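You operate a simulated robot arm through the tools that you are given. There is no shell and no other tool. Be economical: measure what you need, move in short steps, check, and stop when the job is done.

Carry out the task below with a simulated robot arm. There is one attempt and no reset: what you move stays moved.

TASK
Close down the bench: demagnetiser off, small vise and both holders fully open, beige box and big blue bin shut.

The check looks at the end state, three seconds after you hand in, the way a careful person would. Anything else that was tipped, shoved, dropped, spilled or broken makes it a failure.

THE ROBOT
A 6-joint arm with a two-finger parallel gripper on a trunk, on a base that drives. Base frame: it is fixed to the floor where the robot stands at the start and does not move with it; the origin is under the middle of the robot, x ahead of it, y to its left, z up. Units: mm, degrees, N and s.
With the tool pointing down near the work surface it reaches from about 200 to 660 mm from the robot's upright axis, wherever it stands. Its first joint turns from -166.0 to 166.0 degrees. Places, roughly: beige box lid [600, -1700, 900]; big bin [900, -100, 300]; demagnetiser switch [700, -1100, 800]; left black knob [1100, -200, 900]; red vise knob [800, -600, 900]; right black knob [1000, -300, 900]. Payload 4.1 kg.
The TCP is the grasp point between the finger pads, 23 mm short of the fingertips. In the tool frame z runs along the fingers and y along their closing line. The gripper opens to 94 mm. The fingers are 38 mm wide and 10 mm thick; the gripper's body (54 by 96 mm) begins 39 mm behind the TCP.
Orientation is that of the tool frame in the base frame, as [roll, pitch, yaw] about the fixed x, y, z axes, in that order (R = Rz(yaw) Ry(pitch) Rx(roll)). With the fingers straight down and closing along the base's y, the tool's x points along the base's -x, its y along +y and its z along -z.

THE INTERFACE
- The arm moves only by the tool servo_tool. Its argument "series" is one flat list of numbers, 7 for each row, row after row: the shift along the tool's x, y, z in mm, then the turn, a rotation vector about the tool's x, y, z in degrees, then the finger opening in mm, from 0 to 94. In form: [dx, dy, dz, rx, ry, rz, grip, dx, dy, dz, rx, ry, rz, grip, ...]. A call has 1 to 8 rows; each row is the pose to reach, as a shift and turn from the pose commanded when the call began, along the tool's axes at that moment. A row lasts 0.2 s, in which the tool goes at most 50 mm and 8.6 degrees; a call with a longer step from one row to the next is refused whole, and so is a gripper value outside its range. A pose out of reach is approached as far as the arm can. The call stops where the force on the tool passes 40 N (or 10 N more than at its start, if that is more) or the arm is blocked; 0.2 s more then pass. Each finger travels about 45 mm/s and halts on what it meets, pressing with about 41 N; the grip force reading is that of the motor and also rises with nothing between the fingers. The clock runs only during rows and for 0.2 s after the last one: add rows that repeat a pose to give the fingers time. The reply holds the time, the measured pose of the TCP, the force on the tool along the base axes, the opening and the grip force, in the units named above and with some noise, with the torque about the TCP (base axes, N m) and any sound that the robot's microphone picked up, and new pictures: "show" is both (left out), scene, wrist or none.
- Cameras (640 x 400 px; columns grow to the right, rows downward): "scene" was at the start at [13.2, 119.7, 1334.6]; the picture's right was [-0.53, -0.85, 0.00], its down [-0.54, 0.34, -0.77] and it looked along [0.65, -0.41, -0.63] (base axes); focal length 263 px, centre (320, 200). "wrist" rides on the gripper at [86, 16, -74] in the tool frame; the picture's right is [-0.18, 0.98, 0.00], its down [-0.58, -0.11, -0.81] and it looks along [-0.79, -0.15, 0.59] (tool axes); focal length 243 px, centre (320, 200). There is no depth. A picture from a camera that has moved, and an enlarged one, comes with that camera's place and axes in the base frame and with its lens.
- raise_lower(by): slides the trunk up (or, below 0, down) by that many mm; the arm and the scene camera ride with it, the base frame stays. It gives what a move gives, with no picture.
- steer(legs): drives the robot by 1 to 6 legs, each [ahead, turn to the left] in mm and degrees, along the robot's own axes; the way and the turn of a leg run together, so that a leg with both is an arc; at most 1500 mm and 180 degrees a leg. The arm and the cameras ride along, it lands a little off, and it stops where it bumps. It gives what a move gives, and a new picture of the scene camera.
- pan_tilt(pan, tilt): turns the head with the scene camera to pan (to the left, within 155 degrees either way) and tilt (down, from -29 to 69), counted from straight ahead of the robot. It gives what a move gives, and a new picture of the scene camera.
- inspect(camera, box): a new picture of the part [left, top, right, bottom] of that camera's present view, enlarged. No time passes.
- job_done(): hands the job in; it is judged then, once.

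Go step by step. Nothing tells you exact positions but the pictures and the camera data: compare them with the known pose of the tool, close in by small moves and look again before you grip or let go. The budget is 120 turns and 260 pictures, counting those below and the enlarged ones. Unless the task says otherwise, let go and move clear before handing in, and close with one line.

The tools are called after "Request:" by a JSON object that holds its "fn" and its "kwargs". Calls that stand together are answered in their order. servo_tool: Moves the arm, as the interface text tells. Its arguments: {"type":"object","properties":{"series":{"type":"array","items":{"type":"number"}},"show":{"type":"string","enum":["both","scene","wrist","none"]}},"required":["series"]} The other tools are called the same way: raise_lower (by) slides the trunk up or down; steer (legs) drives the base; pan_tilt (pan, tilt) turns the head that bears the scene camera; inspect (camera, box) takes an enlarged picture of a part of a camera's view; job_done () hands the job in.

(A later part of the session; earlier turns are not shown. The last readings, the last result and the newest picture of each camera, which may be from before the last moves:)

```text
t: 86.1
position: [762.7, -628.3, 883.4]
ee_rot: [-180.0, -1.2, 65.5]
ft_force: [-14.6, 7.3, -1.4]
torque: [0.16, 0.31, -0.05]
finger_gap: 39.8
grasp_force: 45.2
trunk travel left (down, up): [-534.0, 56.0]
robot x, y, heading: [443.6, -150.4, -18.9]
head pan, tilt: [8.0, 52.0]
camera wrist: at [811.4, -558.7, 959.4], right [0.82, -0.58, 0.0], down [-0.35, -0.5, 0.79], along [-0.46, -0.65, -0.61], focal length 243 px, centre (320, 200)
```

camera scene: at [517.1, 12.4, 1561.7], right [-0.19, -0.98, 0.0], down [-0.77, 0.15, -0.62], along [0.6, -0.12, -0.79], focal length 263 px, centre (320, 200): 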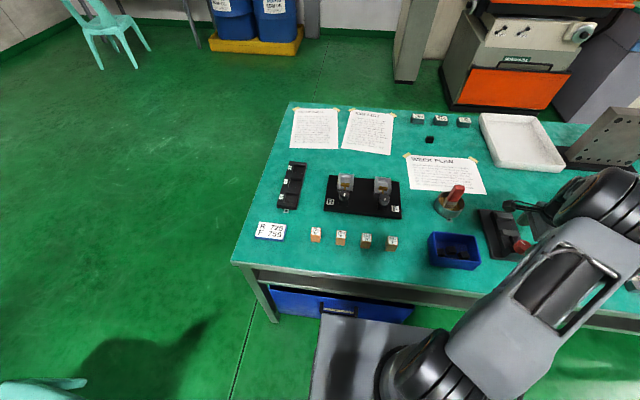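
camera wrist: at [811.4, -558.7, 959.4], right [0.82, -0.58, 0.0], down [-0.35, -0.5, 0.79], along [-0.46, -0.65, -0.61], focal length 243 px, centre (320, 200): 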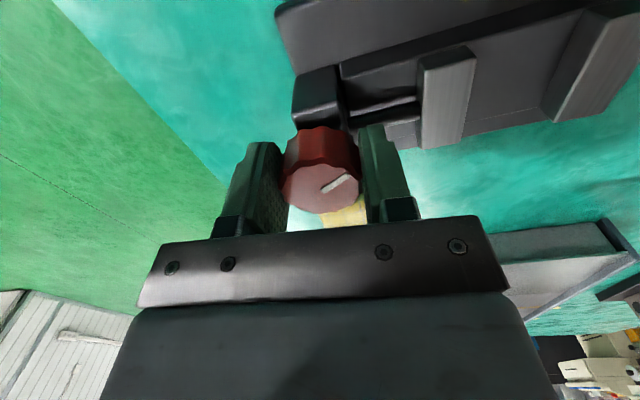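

Request:
{"fn": "servo_tool", "kwargs": {"series": [0, -3.5, 0, 0, 0, 0, 30, 0, -3.5, 0, 0, 0, -8, 30, 0, -3.5, 0, 0, 0, -16, 30, 0, -3.5, 0, 0, 0, -24, 30, 0, -3.5, 0, 0, 0, -32, 30, 0, -3.5, 0, 0, 0, -40, 30, 0, -3.5, 0, 0, 0, -48, 30], "show": "wrist"}}

Request:
{"fn": "servo_tool", "kwargs": {"series": [0, 0, 0, 0, 0, -8, 30, 0, 0, 0, 0, 0, -16, 30, 0, 0, 0, 0, 0, -24, 30, 0, 0, 0, 0, 0, -32, 30, 0, 0, 0, 0, 0, -40, 30, 0, 0, 0, 0, 0, -48, 30], "show": "wrist"}}

```text
t: 87.7
position: [757.8, -627.8, 883.5]
ee_rot: [179.1, -0.8, 113.8]
ft_force: [-16.7, -1.0, -11.3]
torque: [0.55, 1.41, -0.04]
finger_gap: 39.8
grasp_force: 45.0
trunk travel left (down, up): [-534.0, 56.0]
robot x, y, heading: [445.4, -148.7, -18.9]
head pan, tilt: [8.0, 52.0]
camera wrist: at [738.6, -544.9, 959.2], right [0.97, 0.23, 0.01], down [0.13, -0.59, 0.8], along [0.19, -0.77, -0.6], focal length 243 px, centre (320, 200)
```

wrist: 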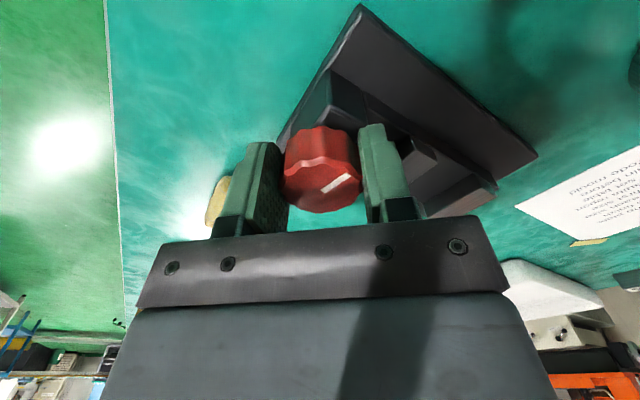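

```text
t: 88.8
position: [757.8, -629.9, 884.3]
ee_rot: [179.0, -0.2, 147.5]
ft_force: [-7.4, -7.3, -7.3]
torque: [-1.38, 0.33, -0.07]
finger_gap: 40.1
grasp_force: 44.9
trunk travel left (down, up): [-534.0, 56.0]
robot x, y, heading: [444.9, -147.9, -19.4]
head pan, tilt: [8.0, 52.0]
stopped in row 5: the force on the tool passed its limit (the readings are from after the stop); the commanded pose is now the measured one
camera wrist: at [693.4, -571.4, 958.6], right [0.68, 0.73, 0.02], down [0.43, -0.42, 0.8], along [0.59, -0.54, -0.6], focal length 243 px, centre (320, 200)
```

wrist: 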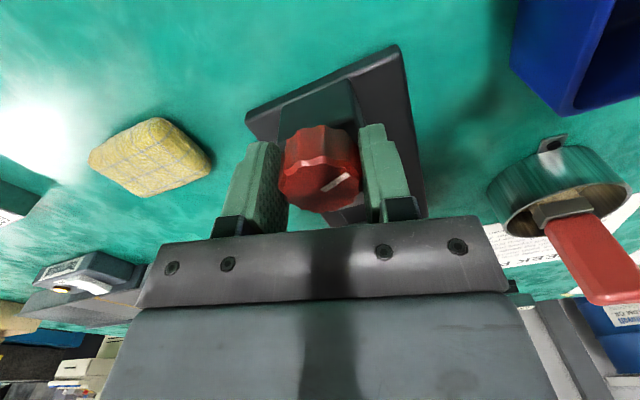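

Request:
{"fn": "servo_tool", "kwargs": {"series": [0, -2, 0, 0, 0, -6, 30, 0, -2, 0, 0, 0, -12, 30, 0, -2, 0, 0, 0, -18, 30, 0, -2, 0, 0, 0, -24, 30, 0, -2, 0, 0, 0, -30, 30], "show": "wrist"}}

```text
t: 90.0
position: [756.2, -631.9, 883.1]
ee_rot: [179.0, 0.4, 177.7]
ft_force: [-13.3, -7.5, -4.2]
torque: [-0.75, 1.25, -0.04]
finger_gap: 40.0
grasp_force: 44.9
trunk travel left (down, up): [-534.0, 56.0]
robot x, y, heading: [442.8, -149.6, -19.2]
head pan, tilt: [8.0, 52.0]
camera wrist: at [671.4, -613.3, 957.8], right [0.22, 0.97, 0.02], down [0.57, -0.15, 0.81], along [0.79, -0.17, -0.59], focal length 243 px, centre (320, 200)
```

wrist: 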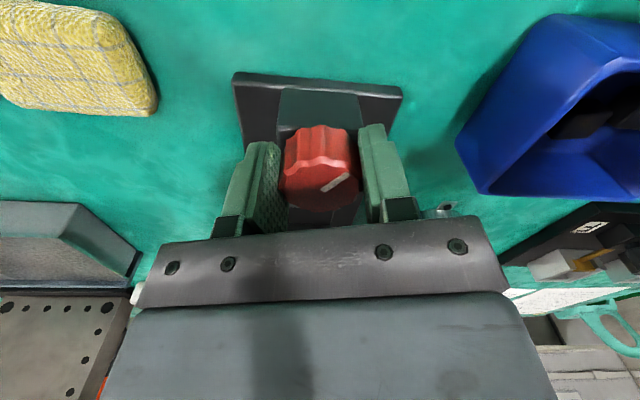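

Request:
{"fn": "servo_tool", "kwargs": {"series": [0, -1, 0, 0, 0, -8, 30, 0, -1, 0, 0, 0, -16, 30, 0, -1, 0, 0, 0, -24, 30, 0, -1, 0, 0, 0, -32, 30, 0, -1, 0, 0, 0, -40, 30], "show": "wrist"}}

```text
t: 91.2
position: [759.1, -631.7, 884.5]
ee_rot: [179.7, 1.0, -142.3]
ft_force: [-8.9, -9.0, -4.3]
torque: [-0.61, -0.42, -0.41]
finger_gap: 39.7
grasp_force: 44.7
trunk travel left (down, up): [-534.0, 56.0]
robot x, y, heading: [445.4, -149.6, -19.2]
head pan, tilt: [8.0, 52.0]
camera wrist: at [679.9, -674.0, 956.7], right [-0.46, 0.89, 0.01], down [0.52, 0.26, 0.82], along [0.72, 0.38, -0.58], focal length 243 px, centre (320, 200)
```

wrist: 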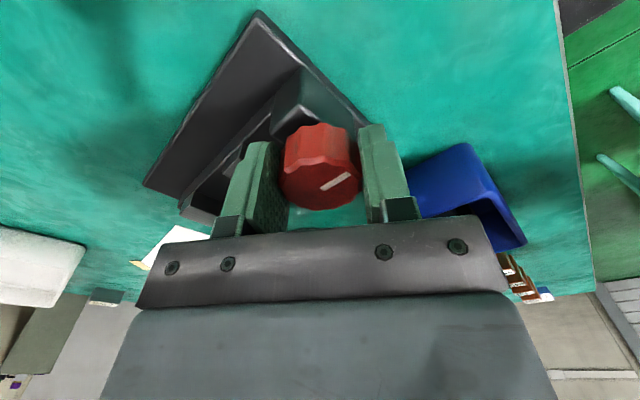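

Request:
{"fn": "servo_tool", "kwargs": {"series": [0, 0, 0, 0, 0, -8, 30, 0, 0, 0, 0, 0, -16, 30, 0, 0, 0, 0, 0, -24, 30, 0, 0, 0, 0, 0, -32, 30], "show": "wrist"}}

```text
t: 92.2
position: [760.2, -633.0, 884.6]
ee_rot: [-179.9, 1.0, -110.4]
ft_force: [9.3, -9.0, 0.6]
torque: [0.3, 0.27, -0.76]
finger_gap: 40.0
grasp_force: 45.4
trunk travel left (down, up): [-534.0, 56.0]
robot x, y, heading: [445.5, -146.8, -19.1]
head pan, tilt: [8.0, 52.0]
camera wrist: at [714.4, -708.8, 956.8], right [-0.86, 0.51, 0.0], down [0.3, 0.49, 0.82], along [0.42, 0.7, -0.58], focal length 243 px, centre (320, 200)
```

wrist: 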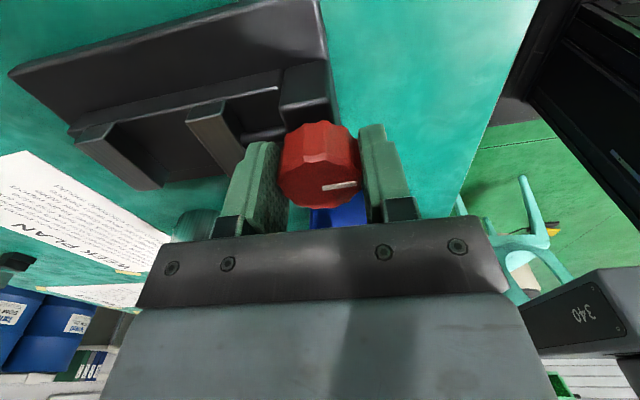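

Request:
{"fn": "servo_tool", "kwargs": {"series": [0, 0, 0, 0, 0, 0, 50, 0, 0, 0, 0, 0, 0, 70, 0, 0, 0, 0, 0, 0, 90, 0, 0, -40, 0, 0, 0, 90, 0, 0, -60, 0, 0, 8, 90, 0, 0, -60, 0, 0, 16, 90, 0, 0, -60, 0, 0, 24, 90, 0, 0, -60, 0, 0, 32, 90], "show": "none"}}

Request:
{"fn": "servo_tool", "kwargs": {"series": [0, 0, 0, 0, 0, 8, 90, 0, 0, 0, 0, 0, 16, 90, 0, 0, 0, 0, 0, 24, 90, 0, 0, 0, 0, 0, 32, 90, 0, 0, 0, 0, 0, 40, 90, 0, 0, 0, 0, 0, 48, 90, 0, 0, 0, 0, 0, 56, 90], "show": "none"}}

Request:
{"fn": "inspect", "kwargs": {"camera": "scene", "box": [460, 195, 560, 275]}}

Request:
{"fn": "inspect", "kwargs": {"camera": "wrist", "box": [220, 60, 440, 230]}}

```text
t: 94.0
position: [757.6, -631.8, 943.2]
ee_rot: [179.6, 0.9, -142.5]
ft_force: [0.0, 0.1, -0.2]
torque: [-0.03, 0.06, -0.01]
finger_gap: 90.0
grasp_force: 0.0
trunk travel left (down, up): [-534.0, 56.0]
robot x, y, heading: [447.5, -150.1, -19.0]
head pan, tilt: [8.0, 52.0]
```

```text
t: 95.6
position: [758.5, -633.6, 944.0]
ee_rot: [178.9, 0.2, 161.5]
ft_force: [0.6, 0.1, -0.7]
torque: [-0.02, 0.01, 0.0]
finger_gap: 90.0
grasp_force: 0.2
trunk travel left (down, up): [-534.0, 56.0]
robot x, y, heading: [447.2, -148.0, -19.2]
head pan, tilt: [8.0, 52.0]
```

```text
5.00 times, centred on (510, 235) of scene
camera zoom: at [517.3, 12.1, 1561.6], right [-0.19, -0.98, 0.0], down [-0.77, 0.15, -0.62], along [0.6, -0.12, -0.79], focal length 1317 px, centre (-630, 25)
```

zoom: 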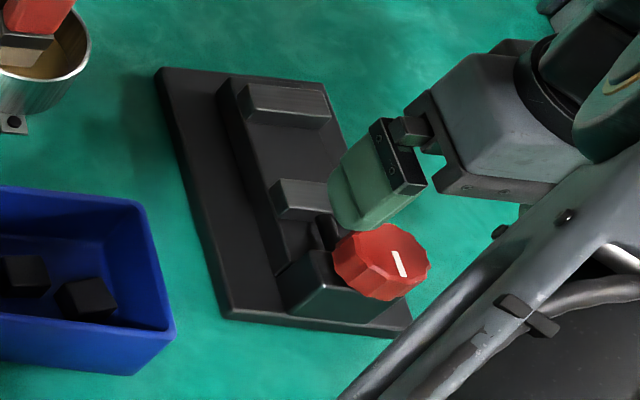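

```text
2.35 times, centred on (330, 145) of wrist
camera zoom: at [681.2, -591.7, 1018.8], right [0.49, 0.87, 0.02], down [0.51, -0.3, 0.8], along [0.71, -0.38, -0.59], focal length 571 px, centre (296, 329)
```

zoom: 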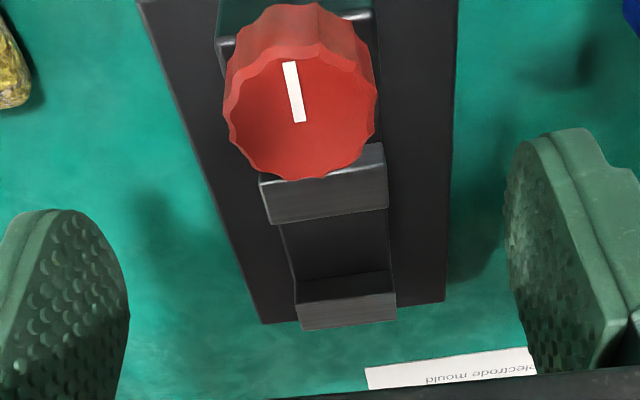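

The vise knob also reached its stop, with its pointer in the same end position and the near jaw retracted. Now the demagnetiser: raise clear and look right.

Request:
{"fn": "servo_tool", "kwargs": {"series": [20, 0, -30, 0, 0, 0, 60, 40, 0, -60, 0, 0, 0, 30, 60, 0, -80, 0, 0, 0, 0], "show": "none"}}

Request:
{"fn": "pan_tilt", "kwargs": {"pan": -50, "tilt": 40}}

Request:
{"fn": "inspect", "kwargs": {"camera": "wrist", "box": [0, 40, 320, 240]}}

```text
t: 96.4
position: [700.1, -615.9, 1024.8]
ee_rot: [178.9, 0.1, 161.6]
ft_force: [0.6, 0.2, 0.6]
torque: [-0.01, 0.01, 0.02]
finger_gap: 21.0
grasp_force: 0.0
trunk travel left (down, up): [-534.0, 56.0]
robot x, y, heading: [440.2, -147.9, -19.1]
head pan, tilt: [8.0, 52.0]
```

```text
t: 97.6
position: [700.0, -616.9, 1025.5]
ee_rot: [178.8, 0.1, 161.7]
ft_force: [-0.8, -0.4, 0.6]
torque: [0.0, 0.0, -0.02]
finger_gap: 0.0
grasp_force: 41.2
trunk travel left (down, up): [-534.0, 56.0]
robot x, y, heading: [442.8, -151.4, -19.0]
head pan, tilt: [-50.0, 40.0]
camera scene: at [474.0, -52.8, 1578.4], right [-0.93, -0.36, 0.0], down [-0.23, 0.6, -0.77], along [0.27, -0.71, -0.64], focal length 263 px, centre (320, 200)
```

scene: 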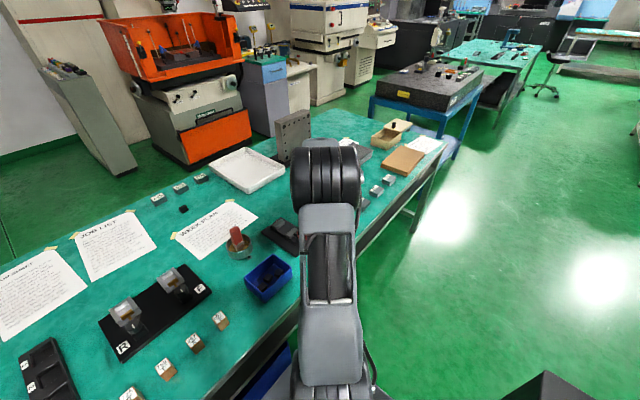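

```text
2.00 times, centred on (160, 140) of wrist
camera zoom: at [623.5, -575.3, 1099.4], right [0.48, 0.87, 0.02], down [0.51, -0.3, 0.8], along [0.71, -0.38, -0.59], focal length 485 px, centre (640, 320)
```

zoom: 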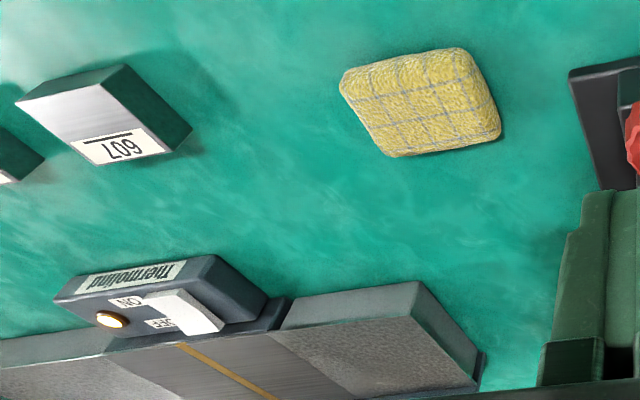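

The demagnetiser has an ON/OFF rocker on a box at roughly (715,-1010). I'll back out, drive along the bench and come up in front of it.

Request:
{"fn": "steer", "kwargs": {"legs": [[-350, 0], [0, -90], [710, 0], [0, 90]]}}

Request:
{"fn": "pan_tilt", "kwargs": {"pan": -10, "tilt": 45}}

```text
t: 111.1
position: [149.1, -1183.1, 1024.5]
ee_rot: [178.8, 0.1, 162.3]
ft_force: [1.0, -0.6, 0.9]
torque: [0.03, 0.0, 0.01]
finger_gap: 0.1
grasp_force: 40.4
trunk travel left (down, up): [-534.0, 56.0]
robot x, y, heading: [-109.8, -718.1, -18.4]
head pan, tilt: [-50.0, 40.0]
camera scene: at [-83.9, -622.1, 1578.5], right [-0.93, -0.37, 0.0], down [-0.24, 0.6, -0.77], along [0.28, -0.71, -0.64], focal length 263 px, centre (320, 200)
```

scene: 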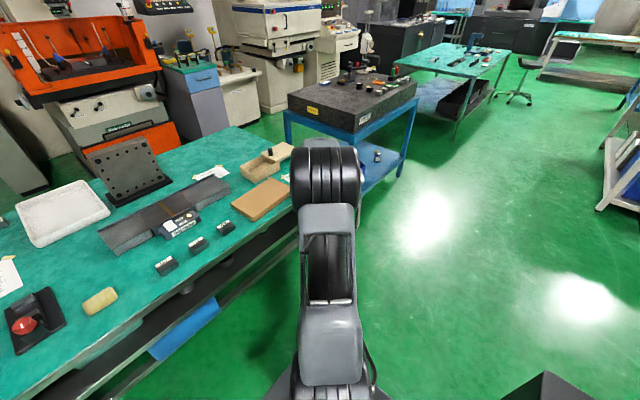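

```text
t: 112.1
position: [148.9, -1184.3, 1024.0]
ee_rot: [179.0, 0.2, 162.2]
ft_force: [-0.8, -0.8, -0.2]
torque: [-0.02, -0.01, -0.02]
finger_gap: 0.1
grasp_force: 41.0
trunk travel left (down, up): [-534.0, 56.0]
robot x, y, heading: [-113.2, -721.1, -18.5]
head pan, tilt: [-10.0, 45.0]
camera scene: at [-43.8, -581.9, 1571.2], right [-0.48, -0.88, 0.0], down [-0.62, 0.34, -0.71], along [0.62, -0.34, -0.71], focal length 263 px, centre (320, 200)
```

scene: 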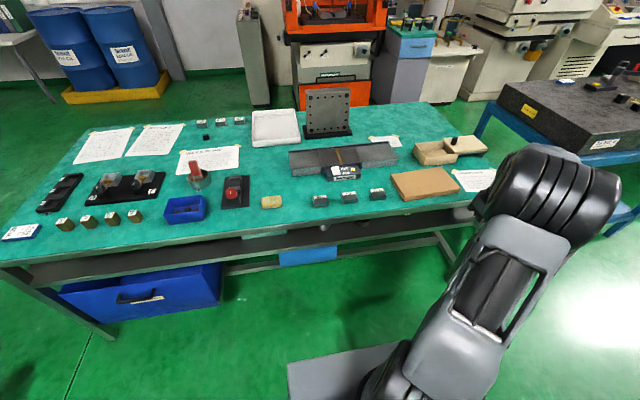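

Request:
{"fn": "inspect", "kwargs": {"camera": "scene", "box": [300, 130, 410, 200]}}

Request:
{"fn": "inspect", "kwargs": {"camera": "scene", "box": [390, 120, 510, 200]}}

Request:
{"fn": "steer", "kwargs": {"legs": [[340, 0]]}}

```text
5.71 times, centred on (355, 165) of scene
camera zoom: at [-43.8, -581.9, 1571.2], right [-0.48, -0.88, 0.0], down [-0.62, 0.34, -0.71], along [0.62, -0.34, -0.71], focal length 1505 px, centre (120, 400)
```

zoom: 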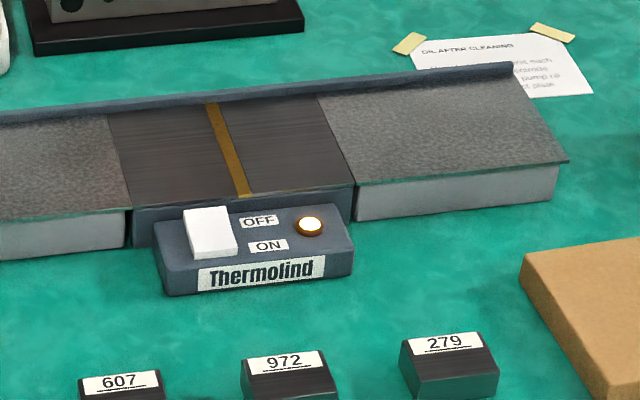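

```text
5.00 times, centred on (450, 160) of scene
camera zoom: at [-43.8, -581.9, 1571.2], right [-0.48, -0.88, 0.0], down [-0.62, 0.34, -0.71], along [0.62, -0.34, -0.71], focal length 1317 px, centre (-330, 400)
```

zoom: 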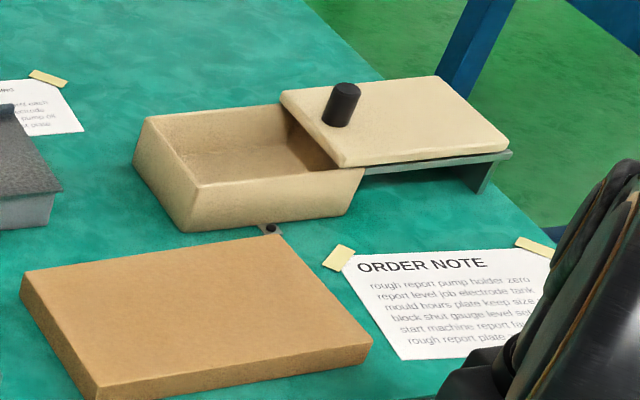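

```text
t: 114.4
position: [477.1, -1293.2, 1024.9]
ee_rot: [178.9, 0.1, 162.0]
ft_force: [1.0, -0.5, 0.4]
torque: [0.0, 0.01, -0.01]
finger_gap: 0.1
grasp_force: 40.5
trunk travel left (down, up): [-534.0, 56.0]
robot x, y, heading: [214.4, -829.8, -18.5]
head pan, tilt: [-10.0, 45.0]
camera scene: at [285.2, -691.9, 1571.2], right [-0.48, -0.88, 0.0], down [-0.62, 0.34, -0.71], along [0.62, -0.34, -0.71], focal length 263 px, centre (320, 200)
```

scene: 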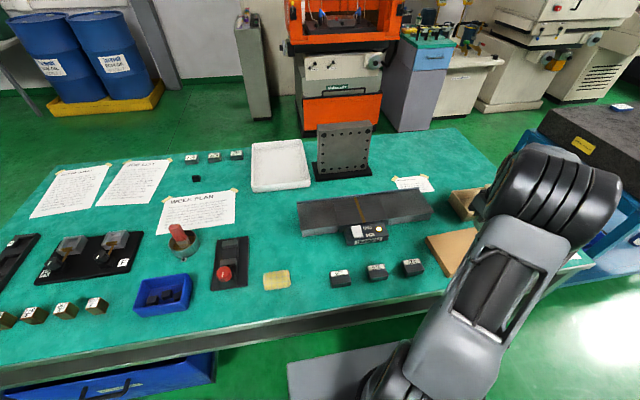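

Request:
{"fn": "inspect", "kwargs": {"camera": "scene", "box": [330, 210, 400, 254]}}

Request:
{"fn": "servo_tool", "kwargs": {"series": [-40, 20, 0, 0, 0, 0, 0, -80, 40, 0, 0, 0, 0, 0, -120, 60, 0, 0, 0, 0, 0, -160, 80, 10, 0, 0, 0, 0, -180, 110, 30, 0, 0, 0, 0], "show": "wrist"}}

```text
9.09 times, centred on (365, 232) of scene
camera zoom: at [285.2, -691.9, 1571.2], right [-0.48, -0.88, 0.0], down [-0.62, 0.34, -0.71], along [0.62, -0.34, -0.71], focal length 2394 px, centre (-89, -91)
```

zoom: 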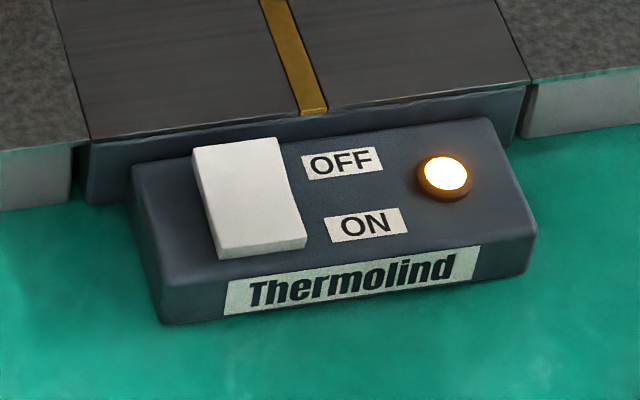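

```text
t: 115.6
position: [683.6, -1244.9, 996.7]
ee_rot: [179.1, 0.2, 162.0]
ft_force: [0.4, 0.3, -0.7]
torque: [-0.03, 0.03, 0.04]
finger_gap: 0.0
grasp_force: 41.4
trunk travel left (down, up): [-534.0, 56.0]
robot x, y, heading: [216.2, -827.0, -18.5]
head pan, tilt: [-10.0, 45.0]
camera wrist: at [606.2, -1204.7, 1071.2], right [0.48, 0.88, 0.02], down [0.51, -0.3, 0.81], along [0.71, -0.37, -0.59], focal length 243 px, centre (320, 200)
```

wrist: 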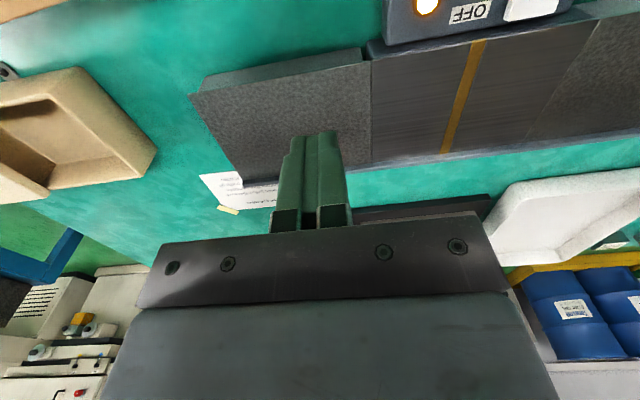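

The rocker's OFF half is the far side, near (738,-1083,843); the lamp is lit. I'll move over it with closed fingers, turned 90° so the fist is narrow across the rocker.

Request:
{"fn": "servo_tool", "kwargs": {"series": [0, 22, 0, 0, 0, 8, 0, 0, 44, 0, 0, 0, 16, 0, 0, 66, 0, 0, 0, 24, 0, 0, 88, 0, 0, 0, 32, 0, 0, 110, 0, 0, 0, 40, 0, 0, 132, 0, 0, 0, 48, 0, 0, 154, 0, 0, 0, 56, 0, 0, 171, 0, 0, 0, 64, 0], "show": "none"}}

Request:
{"fn": "servo_tool", "kwargs": {"series": [0, 0, 20, 0, 0, 8, 0, 0, 0, 40, 0, 0, 16, 0, 0, 0, 60, 0, 0, 24, 0, 0, 0, 80, 0, 0, 26, 0], "show": "both"}}

```text
t: 117.4
position: [734.8, -1079.4, 1000.9]
ee_rot: [179.5, -0.9, 98.0]
ft_force: [0.0, 0.9, -0.7]
torque: [0.01, 0.02, 0.03]
finger_gap: 0.1
grasp_force: 40.5
trunk travel left (down, up): [-534.0, 56.0]
robot x, y, heading: [214.6, -827.4, -18.2]
head pan, tilt: [-10.0, 45.0]
```

```text
t: 118.4
position: [734.2, -1079.8, 919.0]
ee_rot: [179.9, -1.0, 72.0]
ft_force: [0.1, -0.4, 0.2]
torque: [-0.02, -0.01, 0.0]
finger_gap: 0.1
grasp_force: 40.8
trunk travel left (down, up): [-534.0, 56.0]
robot x, y, heading: [211.7, -829.5, -18.4]
head pan, tilt: [-10.0, 45.0]
camera scene: at [285.1, -691.7, 1571.2], right [-0.48, -0.88, 0.0], down [-0.62, 0.34, -0.71], along [0.62, -0.34, -0.71], focal length 263 px, centre (320, 200)
camera wrist: at [776.2, -1003.7, 995.5], right [0.88, -0.48, 0.0], down [-0.29, -0.53, 0.8], along [-0.38, -0.7, -0.61], focal length 243 px, centre (320, 200)
```

scene: 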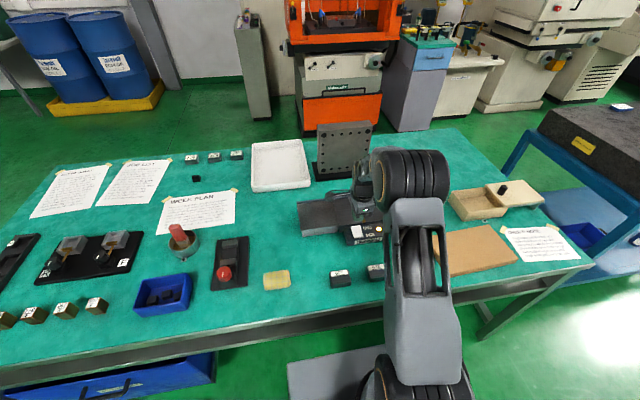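
wrist: 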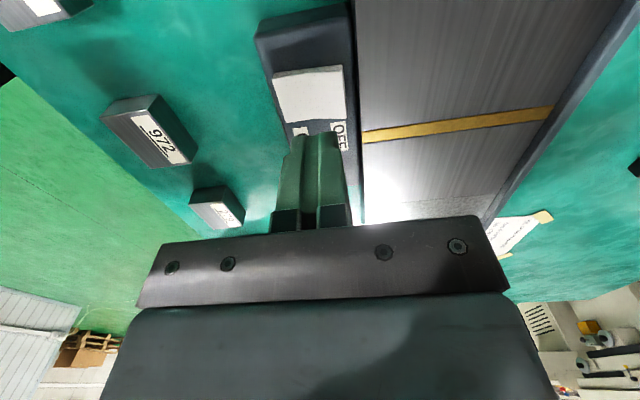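

Request:
{"fn": "servo_tool", "kwargs": {"series": [2.6, 5.3, 20, 0, 0, 0, 0, 2.6, 5.3, 40, 0, 0, 0, 0, 2.6, 5.3, 46, 0, 0, 0, 0], "show": "wrist"}}

```text
t: 119.2
position: [740.5, -1078.1, 873.7]
ee_rot: [179.9, -1.1, 72.1]
ft_force: [0.4, -0.4, 0.1]
torque: [0.01, -0.01, -0.01]
finger_gap: 0.4
grasp_force: 41.5
trunk travel left (down, up): [-534.0, 56.0]
robot x, y, heading: [220.1, -828.9, -18.6]
head pan, tilt: [-10.0, 45.0]
camera wrist: at [782.8, -1001.5, 949.7], right [0.88, -0.48, 0.0], down [-0.29, -0.53, 0.8], along [-0.38, -0.7, -0.61], focal length 243 px, centre (320, 200)
```

wrist: 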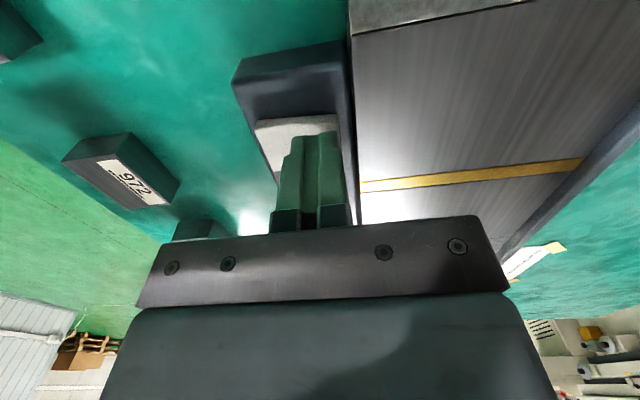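

Request:
{"fn": "servo_tool", "kwargs": {"series": [0, 1.5, 4, 0, 0, 0, 0, 0, 1.5, 8, 0, 0, 0, 0, 0, 1.5, 12, 0, 0, 0, 0], "show": "wrist"}}

```text
t: 120.0
position: [743.4, -1077.7, 863.6]
ee_rot: [179.7, -1.0, 72.1]
ft_force: [0.1, -0.1, 15.3]
torque: [-0.22, 0.23, -0.02]
finger_gap: 0.1
grasp_force: 41.1
trunk travel left (down, up): [-534.0, 56.0]
robot x, y, heading: [215.7, -831.5, -18.6]
head pan, tilt: [-10.0, 45.0]
heard: click
camera wrist: at [784.3, -1002.1, 940.2], right [0.88, -0.48, 0.0], down [-0.29, -0.53, 0.8], along [-0.38, -0.7, -0.61], focal length 243 px, centre (320, 200)
```

wrist: 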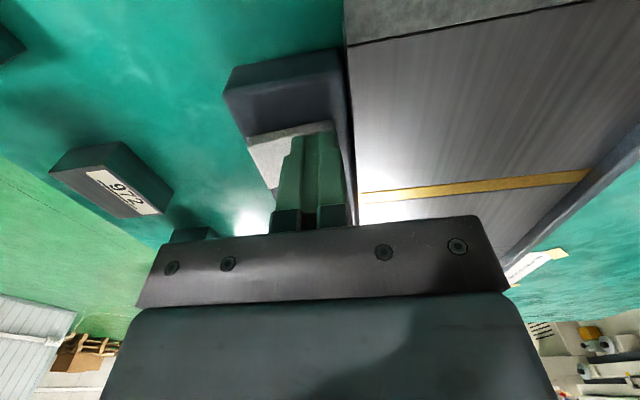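

Heard a click. I'll lift away and check the lamp.

Request:
{"fn": "servo_tool", "kwargs": {"series": [0, 0, -40, 0, 0, 0, 0, 0, 0, -80, 0, 0, -8, 0, 0, 0, -110, 0, 0, -16, 0, 0, 0, -140, 0, 0, -24, 0, 0, 0, -140, 0, 0, -32, 0], "show": "none"}}

Request:
{"fn": "servo_tool", "kwargs": {"series": [0, 0, 0, 0, 0, -8, 0, 0, 0, 0, 0, 0, -16, 0, 30, 0, 0, 0, 0, -24, 0, 60, 0, 0, 0, 0, -32, 0, 90, -30, 0, 0, 0, -40, 0, 120, -60, 0, 0, 0, -48, 0, 150, -90, 0, 0, 0, -56, 0], "show": "both"}}

Request:
{"fn": "inspect", "kwargs": {"camera": "scene", "box": [330, 210, 400, 254]}}

```text
t: 121.2
position: [742.0, -1081.0, 1000.6]
ee_rot: [179.4, -1.0, 104.4]
ft_force: [0.3, -0.1, 0.7]
torque: [0.01, 0.01, -0.04]
finger_gap: 0.0
grasp_force: 41.2
trunk travel left (down, up): [-534.0, 56.0]
robot x, y, heading: [213.5, -828.5, -18.7]
head pan, tilt: [-10.0, 45.0]
```

```text
t: 122.8
position: [619.2, -957.3, 1002.8]
ee_rot: [179.0, 0.0, 160.3]
ft_force: [-0.3, -0.1, -0.1]
torque: [0.02, 0.01, 0.02]
finger_gap: 0.1
grasp_force: 40.6
trunk travel left (down, up): [-534.0, 56.0]
robot x, y, heading: [217.5, -828.4, -18.3]
head pan, tilt: [-10.0, 45.0]
camera scene: at [284.6, -691.3, 1571.2], right [-0.48, -0.88, 0.0], down [-0.62, 0.34, -0.71], along [0.62, -0.34, -0.71], focal length 263 px, centre (320, 200)
camera wrist: at [542.7, -913.9, 1077.6], right [0.51, 0.86, 0.02], down [0.5, -0.31, 0.81], along [0.7, -0.4, -0.59], focal length 243 px, centre (320, 200)
```

scene: 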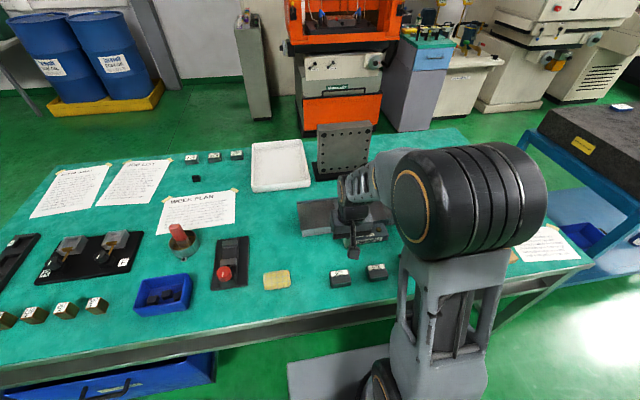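
wrist: 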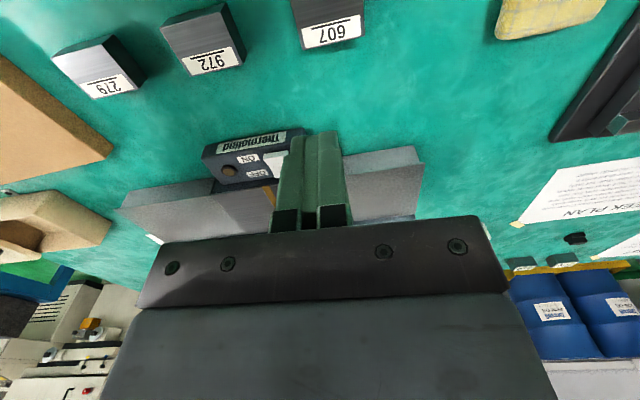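

```text
9.09 times, centred on (365, 232) of scene
camera zoom: at [284.6, -691.3, 1571.2], right [-0.48, -0.88, 0.0], down [-0.62, 0.34, -0.71], along [0.62, -0.34, -0.71], focal length 2394 px, centre (-89, -91)
```

zoom: 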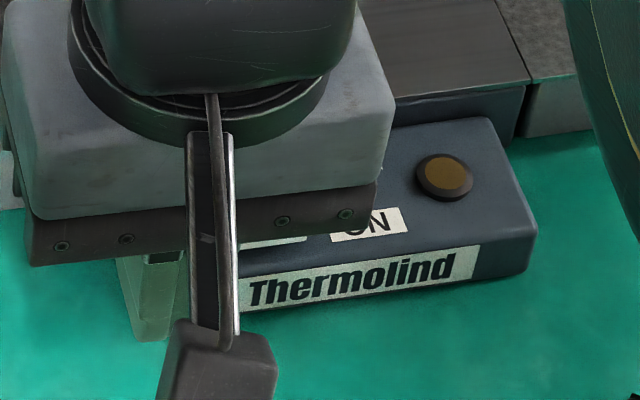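

The lamp is out, so the demagnetiser is off. Last is the beige box, whose lid slides; its black knob is near (608,-1661). Driving further along the bench.

Request:
{"fn": "steer", "kwargs": {"legs": [[-340, 0], [0, -90], [590, 0], [0, 90]]}}

Request:
{"fn": "pan_tilt", "kwargs": {"pan": 5, "tilt": 42}}

```text
t: 135.6
position: [119.6, -1404.1, 1002.2]
ee_rot: [178.9, 0.0, 161.2]
ft_force: [0.0, -0.4, -0.7]
torque: [-0.02, -0.02, 0.01]
finger_gap: 0.1
grasp_force: 40.7
trunk travel left (down, up): [-534.0, 56.0]
robot x, y, heading: [-286.5, -1282.6, -17.5]
head pan, tilt: [-10.0, 45.0]
camera scene: at [-220.0, -1143.7, 1571.2], right [-0.46, -0.89, 0.0], down [-0.63, 0.33, -0.71], along [0.63, -0.33, -0.71], focal length 263 px, centre (320, 200)
```

scene: 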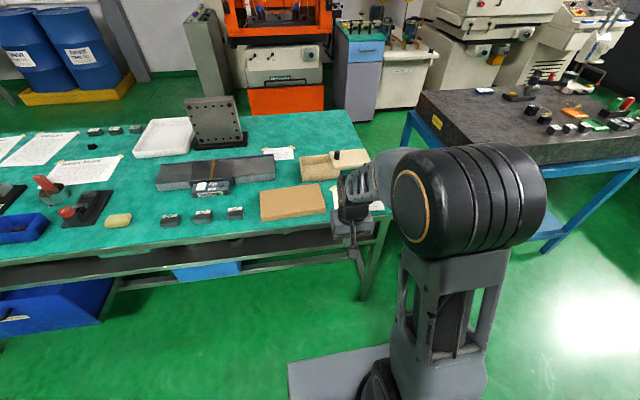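

```text
t: 136.4
position: [120.2, -1403.2, 1003.1]
ee_rot: [178.8, -0.1, 161.2]
ft_force: [-0.4, 0.1, 0.3]
torque: [0.0, 0.01, -0.02]
finger_gap: 0.1
grasp_force: 41.1
trunk travel left (down, up): [-534.0, 56.0]
robot x, y, heading: [-286.3, -1281.7, -17.6]
head pan, tilt: [5.0, 42.0]
camera scene: at [-210.6, -1124.4, 1575.5], right [-0.22, -0.98, 0.0], down [-0.65, 0.14, -0.74], along [0.73, -0.16, -0.67], focal length 263 px, centre (320, 200)
```

scene: 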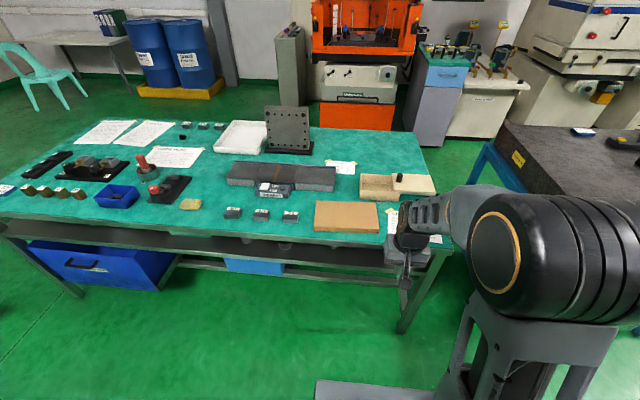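

Request:
{"fn": "steer", "kwargs": {"legs": [[350, -0.8]]}}

Request:
{"fn": "servo_tool", "kwargs": {"series": [-40, 0, 0, 0, 0, 0, 0, -70, 0, 0, 0, 0, 0, 0], "show": "wrist"}}

Request:
{"fn": "inspect", "kwargs": {"camera": "scene", "box": [300, 180, 540, 340]}}

```text
t: 138.6
position: [455.1, -1515.0, 1003.5]
ee_rot: [178.9, 0.0, 160.5]
ft_force: [0.1, -0.4, -0.2]
torque: [-0.03, 0.0, -0.03]
finger_gap: 0.0
grasp_force: 41.0
trunk travel left (down, up): [-534.0, 56.0]
robot x, y, heading: [47.7, -1392.5, -17.9]
head pan, tilt: [5.0, 42.0]
camera scene: at [127.4, -1233.0, 1575.5], right [-0.23, -0.97, 0.0], down [-0.65, 0.15, -0.74], along [0.72, -0.17, -0.67], focal length 263 px, centre (320, 200)
```

scene: 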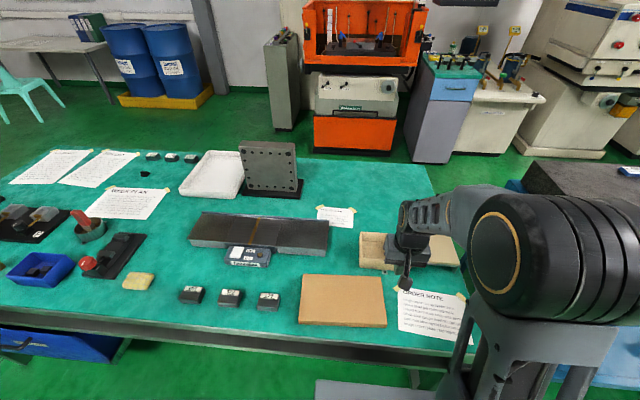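

```text
t: 139.2
position: [521.2, -1538.8, 1001.8]
ee_rot: [178.9, -0.1, 160.5]
ft_force: [0.8, -0.4, -0.2]
torque: [0.01, 0.02, 0.0]
finger_gap: 0.0
grasp_force: 41.2
trunk travel left (down, up): [-534.0, 56.0]
robot x, y, heading: [49.5, -1387.6, -18.1]
head pan, tilt: [5.0, 42.0]
camera wrist: at [444.5, -1496.5, 1076.3], right [0.5, 0.87, 0.02], down [0.51, -0.31, 0.8], along [0.7, -0.39, -0.59], focal length 243 px, centre (320, 200)
```

wrist: 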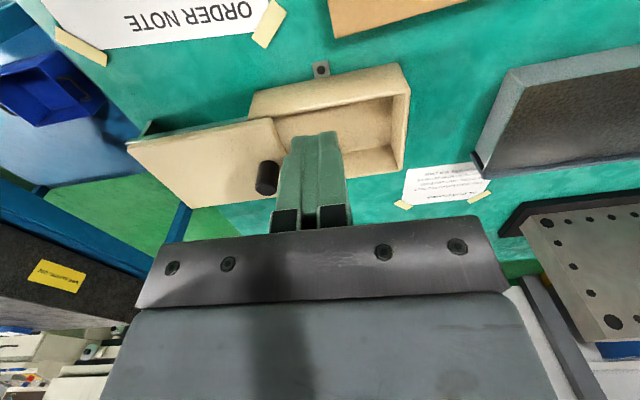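

```text
2.50 times, centred on (420, 260) of scene
camera zoom: at [127.6, -1233.1, 1575.5], right [-0.23, -0.97, 0.0], down [-0.65, 0.15, -0.74], along [0.72, -0.17, -0.67], focal length 658 px, centre (70, 50)
```

zoom: 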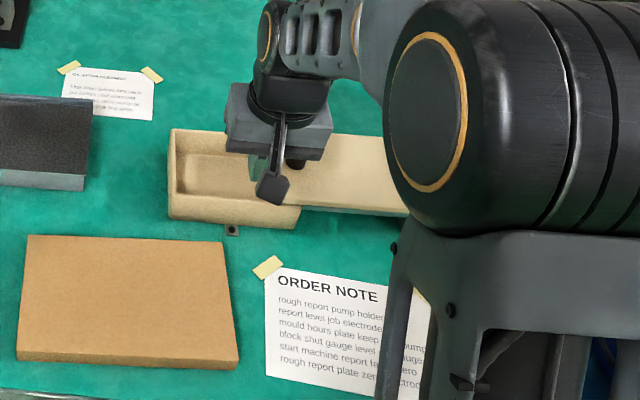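

Request:
{"fn": "inspect", "kwargs": {"camera": "wrist", "box": [120, 60, 420, 240]}}

Request:
{"fn": "servo_tool", "kwargs": {"series": [0, -45, 0, 0, 0, 0, 0, 0, -90, 0, 0, 0, 0, 0, 0, -135, 10, 0, 0, 0, 0, 0, -165, 40, 0, 0, 0, 0], "show": "both"}}

```text
2.13 times, centred on (270, 150) of wrist
camera zoom: at [444.5, -1496.5, 1076.3], right [0.5, 0.87, 0.02], down [0.51, -0.31, 0.8], along [0.7, -0.39, -0.59], focal length 518 px, centre (427, 307)
```

zoom: 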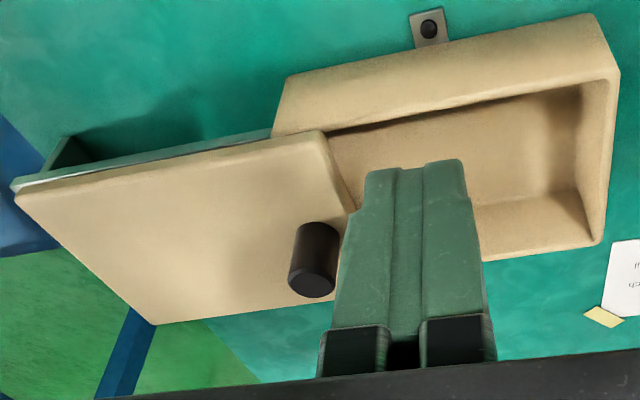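

```text
t: 140.2
position: [463.0, -1695.2, 960.2]
ee_rot: [178.8, 0.1, 160.5]
ft_force: [0.7, 0.1, -0.1]
torque: [-0.04, -0.02, 0.01]
finger_gap: 0.1
grasp_force: 41.1
trunk travel left (down, up): [-534.0, 56.0]
robot x, y, heading: [53.9, -1392.9, -18.2]
head pan, tilt: [5.0, 42.0]
camera scene: at [127.0, -1233.5, 1575.6], right [-0.23, -0.97, 0.0], down [-0.65, 0.15, -0.74], along [0.72, -0.17, -0.67], focal length 263 px, centre (320, 200)
camera wrist: at [386.6, -1651.7, 1034.1], right [0.5, 0.87, 0.02], down [0.51, -0.31, 0.8], along [0.7, -0.39, -0.59], focal length 243 px, centre (320, 200)
```

scene: 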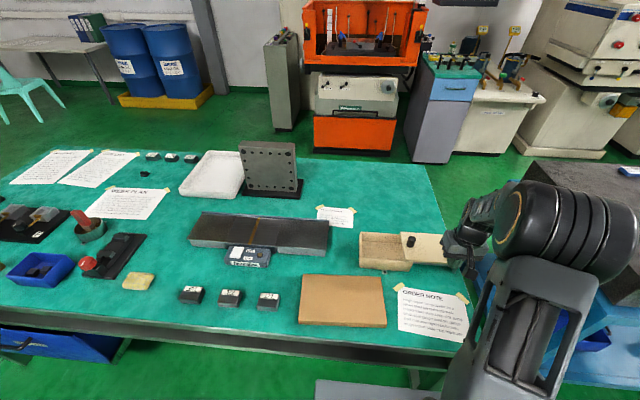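
wrist: 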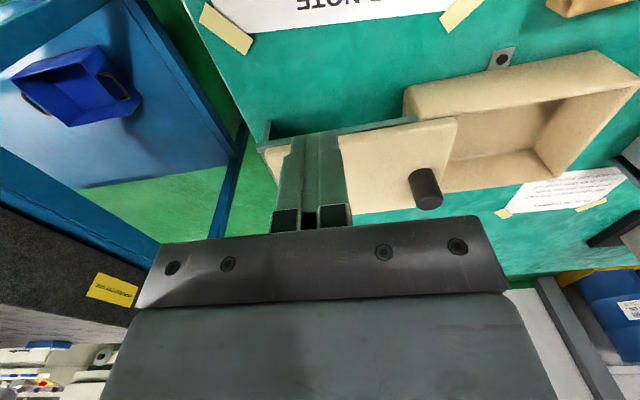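

Triangulated: the lid knob is at (601,-1655), z 862–902. I'll bring the closed fist down to its right and then push the lid left.

Request:
{"fn": "servo_tool", "kwargs": {"series": [-40, 10, 0, 0, 0, 0, 0, -80, 25, 0, 0, 0, 0, 0, -117, 45, 0, 0, 0, 0, 0, -117, 48, 30, 0, 0, 0, 0], "show": "both"}}

```text
t: 141.2
position: [590.6, -1686.1, 930.3]
ee_rot: [178.9, -0.1, 160.4]
ft_force: [0.3, 0.2, 0.5]
torque: [0.02, 0.02, -0.02]
finger_gap: 0.2
grasp_force: 41.4
trunk travel left (down, up): [-534.0, 56.0]
robot x, y, heading: [49.4, -1392.9, -18.1]
head pan, tilt: [5.0, 42.0]
camera scene: at [127.4, -1233.0, 1575.5], right [-0.23, -0.97, 0.0], down [-0.65, 0.15, -0.74], along [0.72, -0.17, -0.67], focal length 263 px, centre (320, 200)
camera wrist: at [515.4, -1643.3, 1004.7], right [0.5, 0.87, 0.02], down [0.51, -0.31, 0.8], along [0.7, -0.39, -0.59], focal length 243 px, centre (320, 200)
```

scene: 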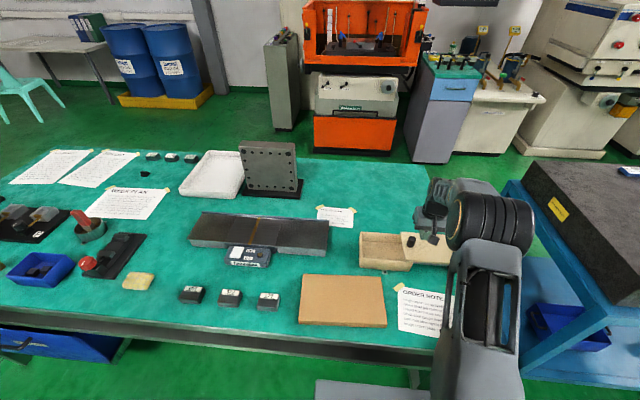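
wrist: 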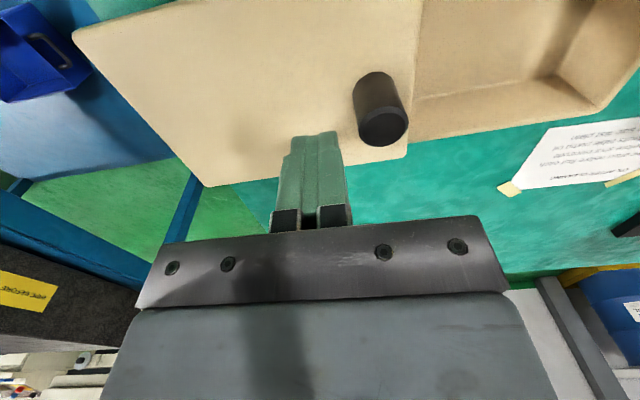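

Request:
{"fn": "servo_tool", "kwargs": {"series": [0, 0, 20, 0, 0, 0, 0, 0, 0, 37, 0, 0, 0, 0, 0, 10, 37, 0, 0, 0, 0, 0, 25, 37, 0, 0, 0, 0, 0, 40, 37, 0, 0, 0, 0, 0, 55, 37, 0, 0, 0, 0], "show": "both"}}

```text
t: 142.6
position: [611.0, -1633.4, 894.0]
ee_rot: [178.8, 0.1, 160.6]
ft_force: [0.1, 0.3, -1.0]
torque: [0.03, 0.03, -0.02]
finger_gap: 0.0
grasp_force: 41.2
trunk travel left (down, up): [-534.0, 56.0]
robot x, y, heading: [46.1, -1390.8, -18.4]
head pan, tilt: [5.0, 42.0]
camera scene: at [127.0, -1232.8, 1575.5], right [-0.23, -0.97, 0.0], down [-0.65, 0.15, -0.74], along [0.72, -0.17, -0.67], focal length 263 px, centre (320, 200)
camera wrist: at [534.1, -1591.2, 969.3], right [0.5, 0.87, 0.02], down [0.51, -0.31, 0.8], along [0.7, -0.39, -0.59], focal length 243 px, centre (320, 200)
```

scene: 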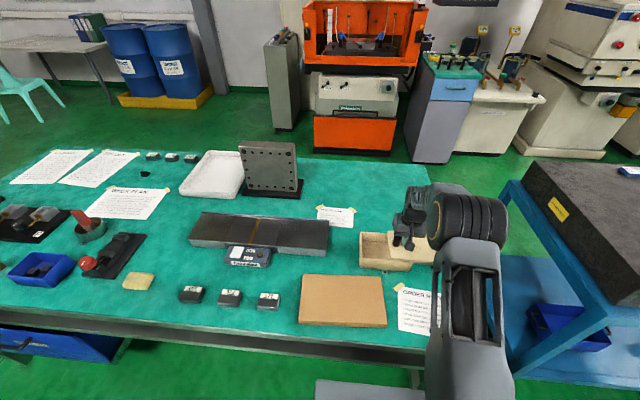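
wrist: 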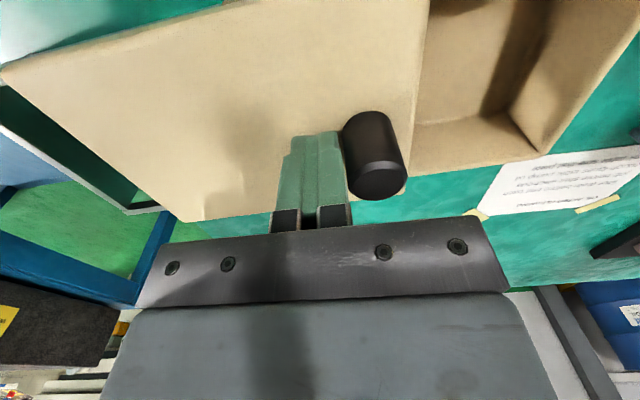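

The lid slides left with hardly any force. Keep pushing.

Request:
{"fn": "servo_tool", "kwargs": {"series": [0, 15, 0, 0, 0, 0, 0, 0, 30, 0, 0, 0, 0, 0, 0, 45, 0, 0, 0, 0, 0, 0, 60, 0, 0, 0, 0, 0, 0, 75, 0, 0, 0, 0, 0], "show": "wrist"}}

```text
t: 143.8
position: [635.3, -1563.2, 896.5]
ee_rot: [178.8, 0.1, 160.6]
ft_force: [-0.6, 1.0, -0.2]
torque: [0.02, 0.01, -0.04]
finger_gap: 0.0
grasp_force: 41.2
trunk travel left (down, up): [-534.0, 56.0]
robot x, y, heading: [51.0, -1391.0, -18.3]
head pan, tilt: [5.0, 42.0]
camera wrist: at [559.6, -1521.0, 971.2], right [0.5, 0.86, 0.02], down [0.51, -0.31, 0.8], along [0.7, -0.39, -0.59], focal length 243 px, centre (320, 200)
```

wrist: 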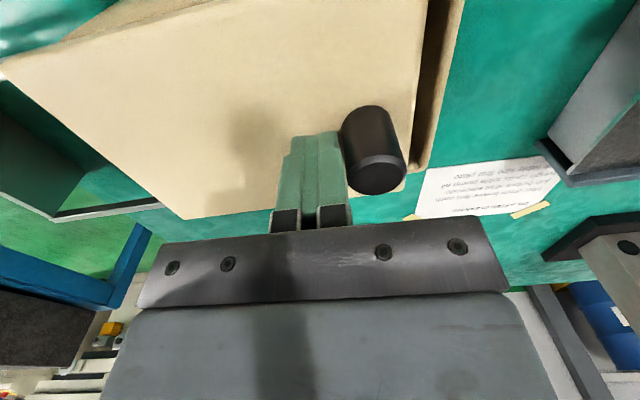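

Request:
{"fn": "servo_tool", "kwargs": {"series": [0, 7, 0, 0, 0, 0, 0, 0, 14, 0, 0, 0, 0, 0], "show": "wrist"}}

```text
t: 144.4
position: [641.0, -1549.8, 897.1]
ee_rot: [178.8, 0.2, 160.4]
ft_force: [-0.1, -0.8, 0.5]
torque: [0.0, 0.0, 0.0]
finger_gap: 0.2
grasp_force: 41.3
trunk travel left (down, up): [-534.0, 56.0]
robot x, y, heading: [46.0, -1386.9, -18.2]
head pan, tilt: [5.0, 42.0]
camera wrist: at [564.4, -1507.6, 971.5], right [0.5, 0.87, 0.02], down [0.51, -0.31, 0.8], along [0.7, -0.39, -0.59], focal length 243 px, centre (320, 200)
```

wrist: 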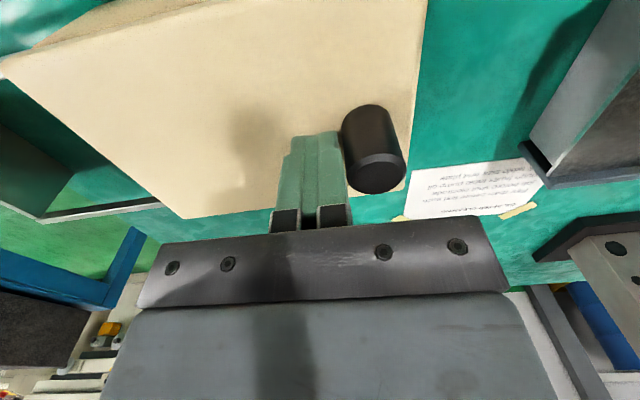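

Request:
{"fn": "servo_tool", "kwargs": {"series": [0, 3, 0, 0, 0, 0, 0, 0, 6, 0, 0, 0, 0, 0], "show": "wrist"}}

Request:
{"fn": "inspect", "kwargs": {"camera": "scene", "box": [340, 210, 480, 298]}}

```text
t: 145.0
position: [641.8, -1545.7, 896.9]
ee_rot: [178.8, 0.0, 160.4]
ft_force: [-0.7, -6.9, -0.8]
torque: [-0.02, 0.01, 0.03]
finger_gap: 0.0
grasp_force: 41.3
trunk travel left (down, up): [-534.0, 56.0]
robot x, y, heading: [50.8, -1391.6, -18.5]
head pan, tilt: [5.0, 42.0]
camera wrist: at [565.7, -1503.3, 971.6], right [0.5, 0.86, 0.02], down [0.51, -0.31, 0.8], along [0.7, -0.39, -0.59], focal length 243 px, centre (320, 200)
```

wrist: 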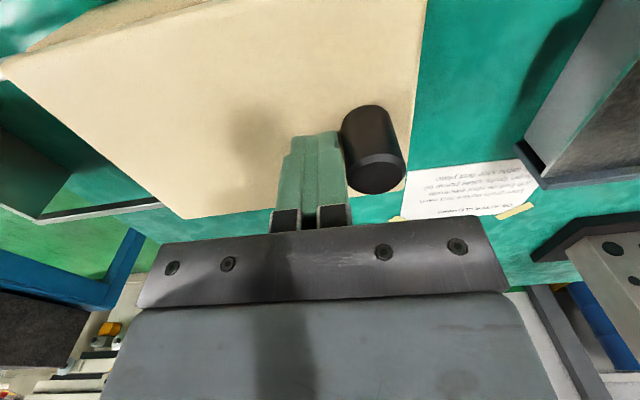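

```text
4.55 times, centred on (410, 254) of scene
camera zoom: at [127.3, -1233.8, 1575.6], right [-0.23, -0.97, 0.0], down [-0.65, 0.15, -0.74], along [0.72, -0.17, -0.67], focal length 1197 px, centre (-89, -46)
```

zoom: 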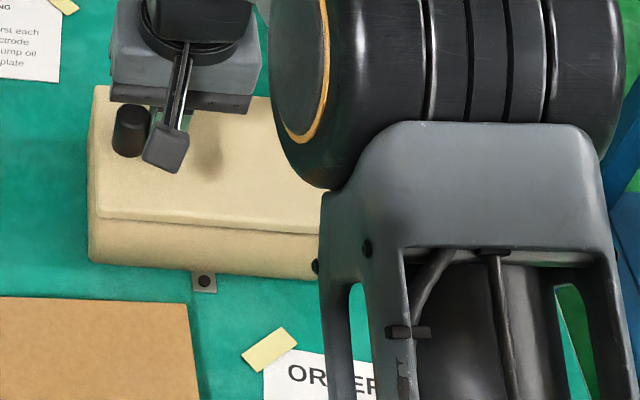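

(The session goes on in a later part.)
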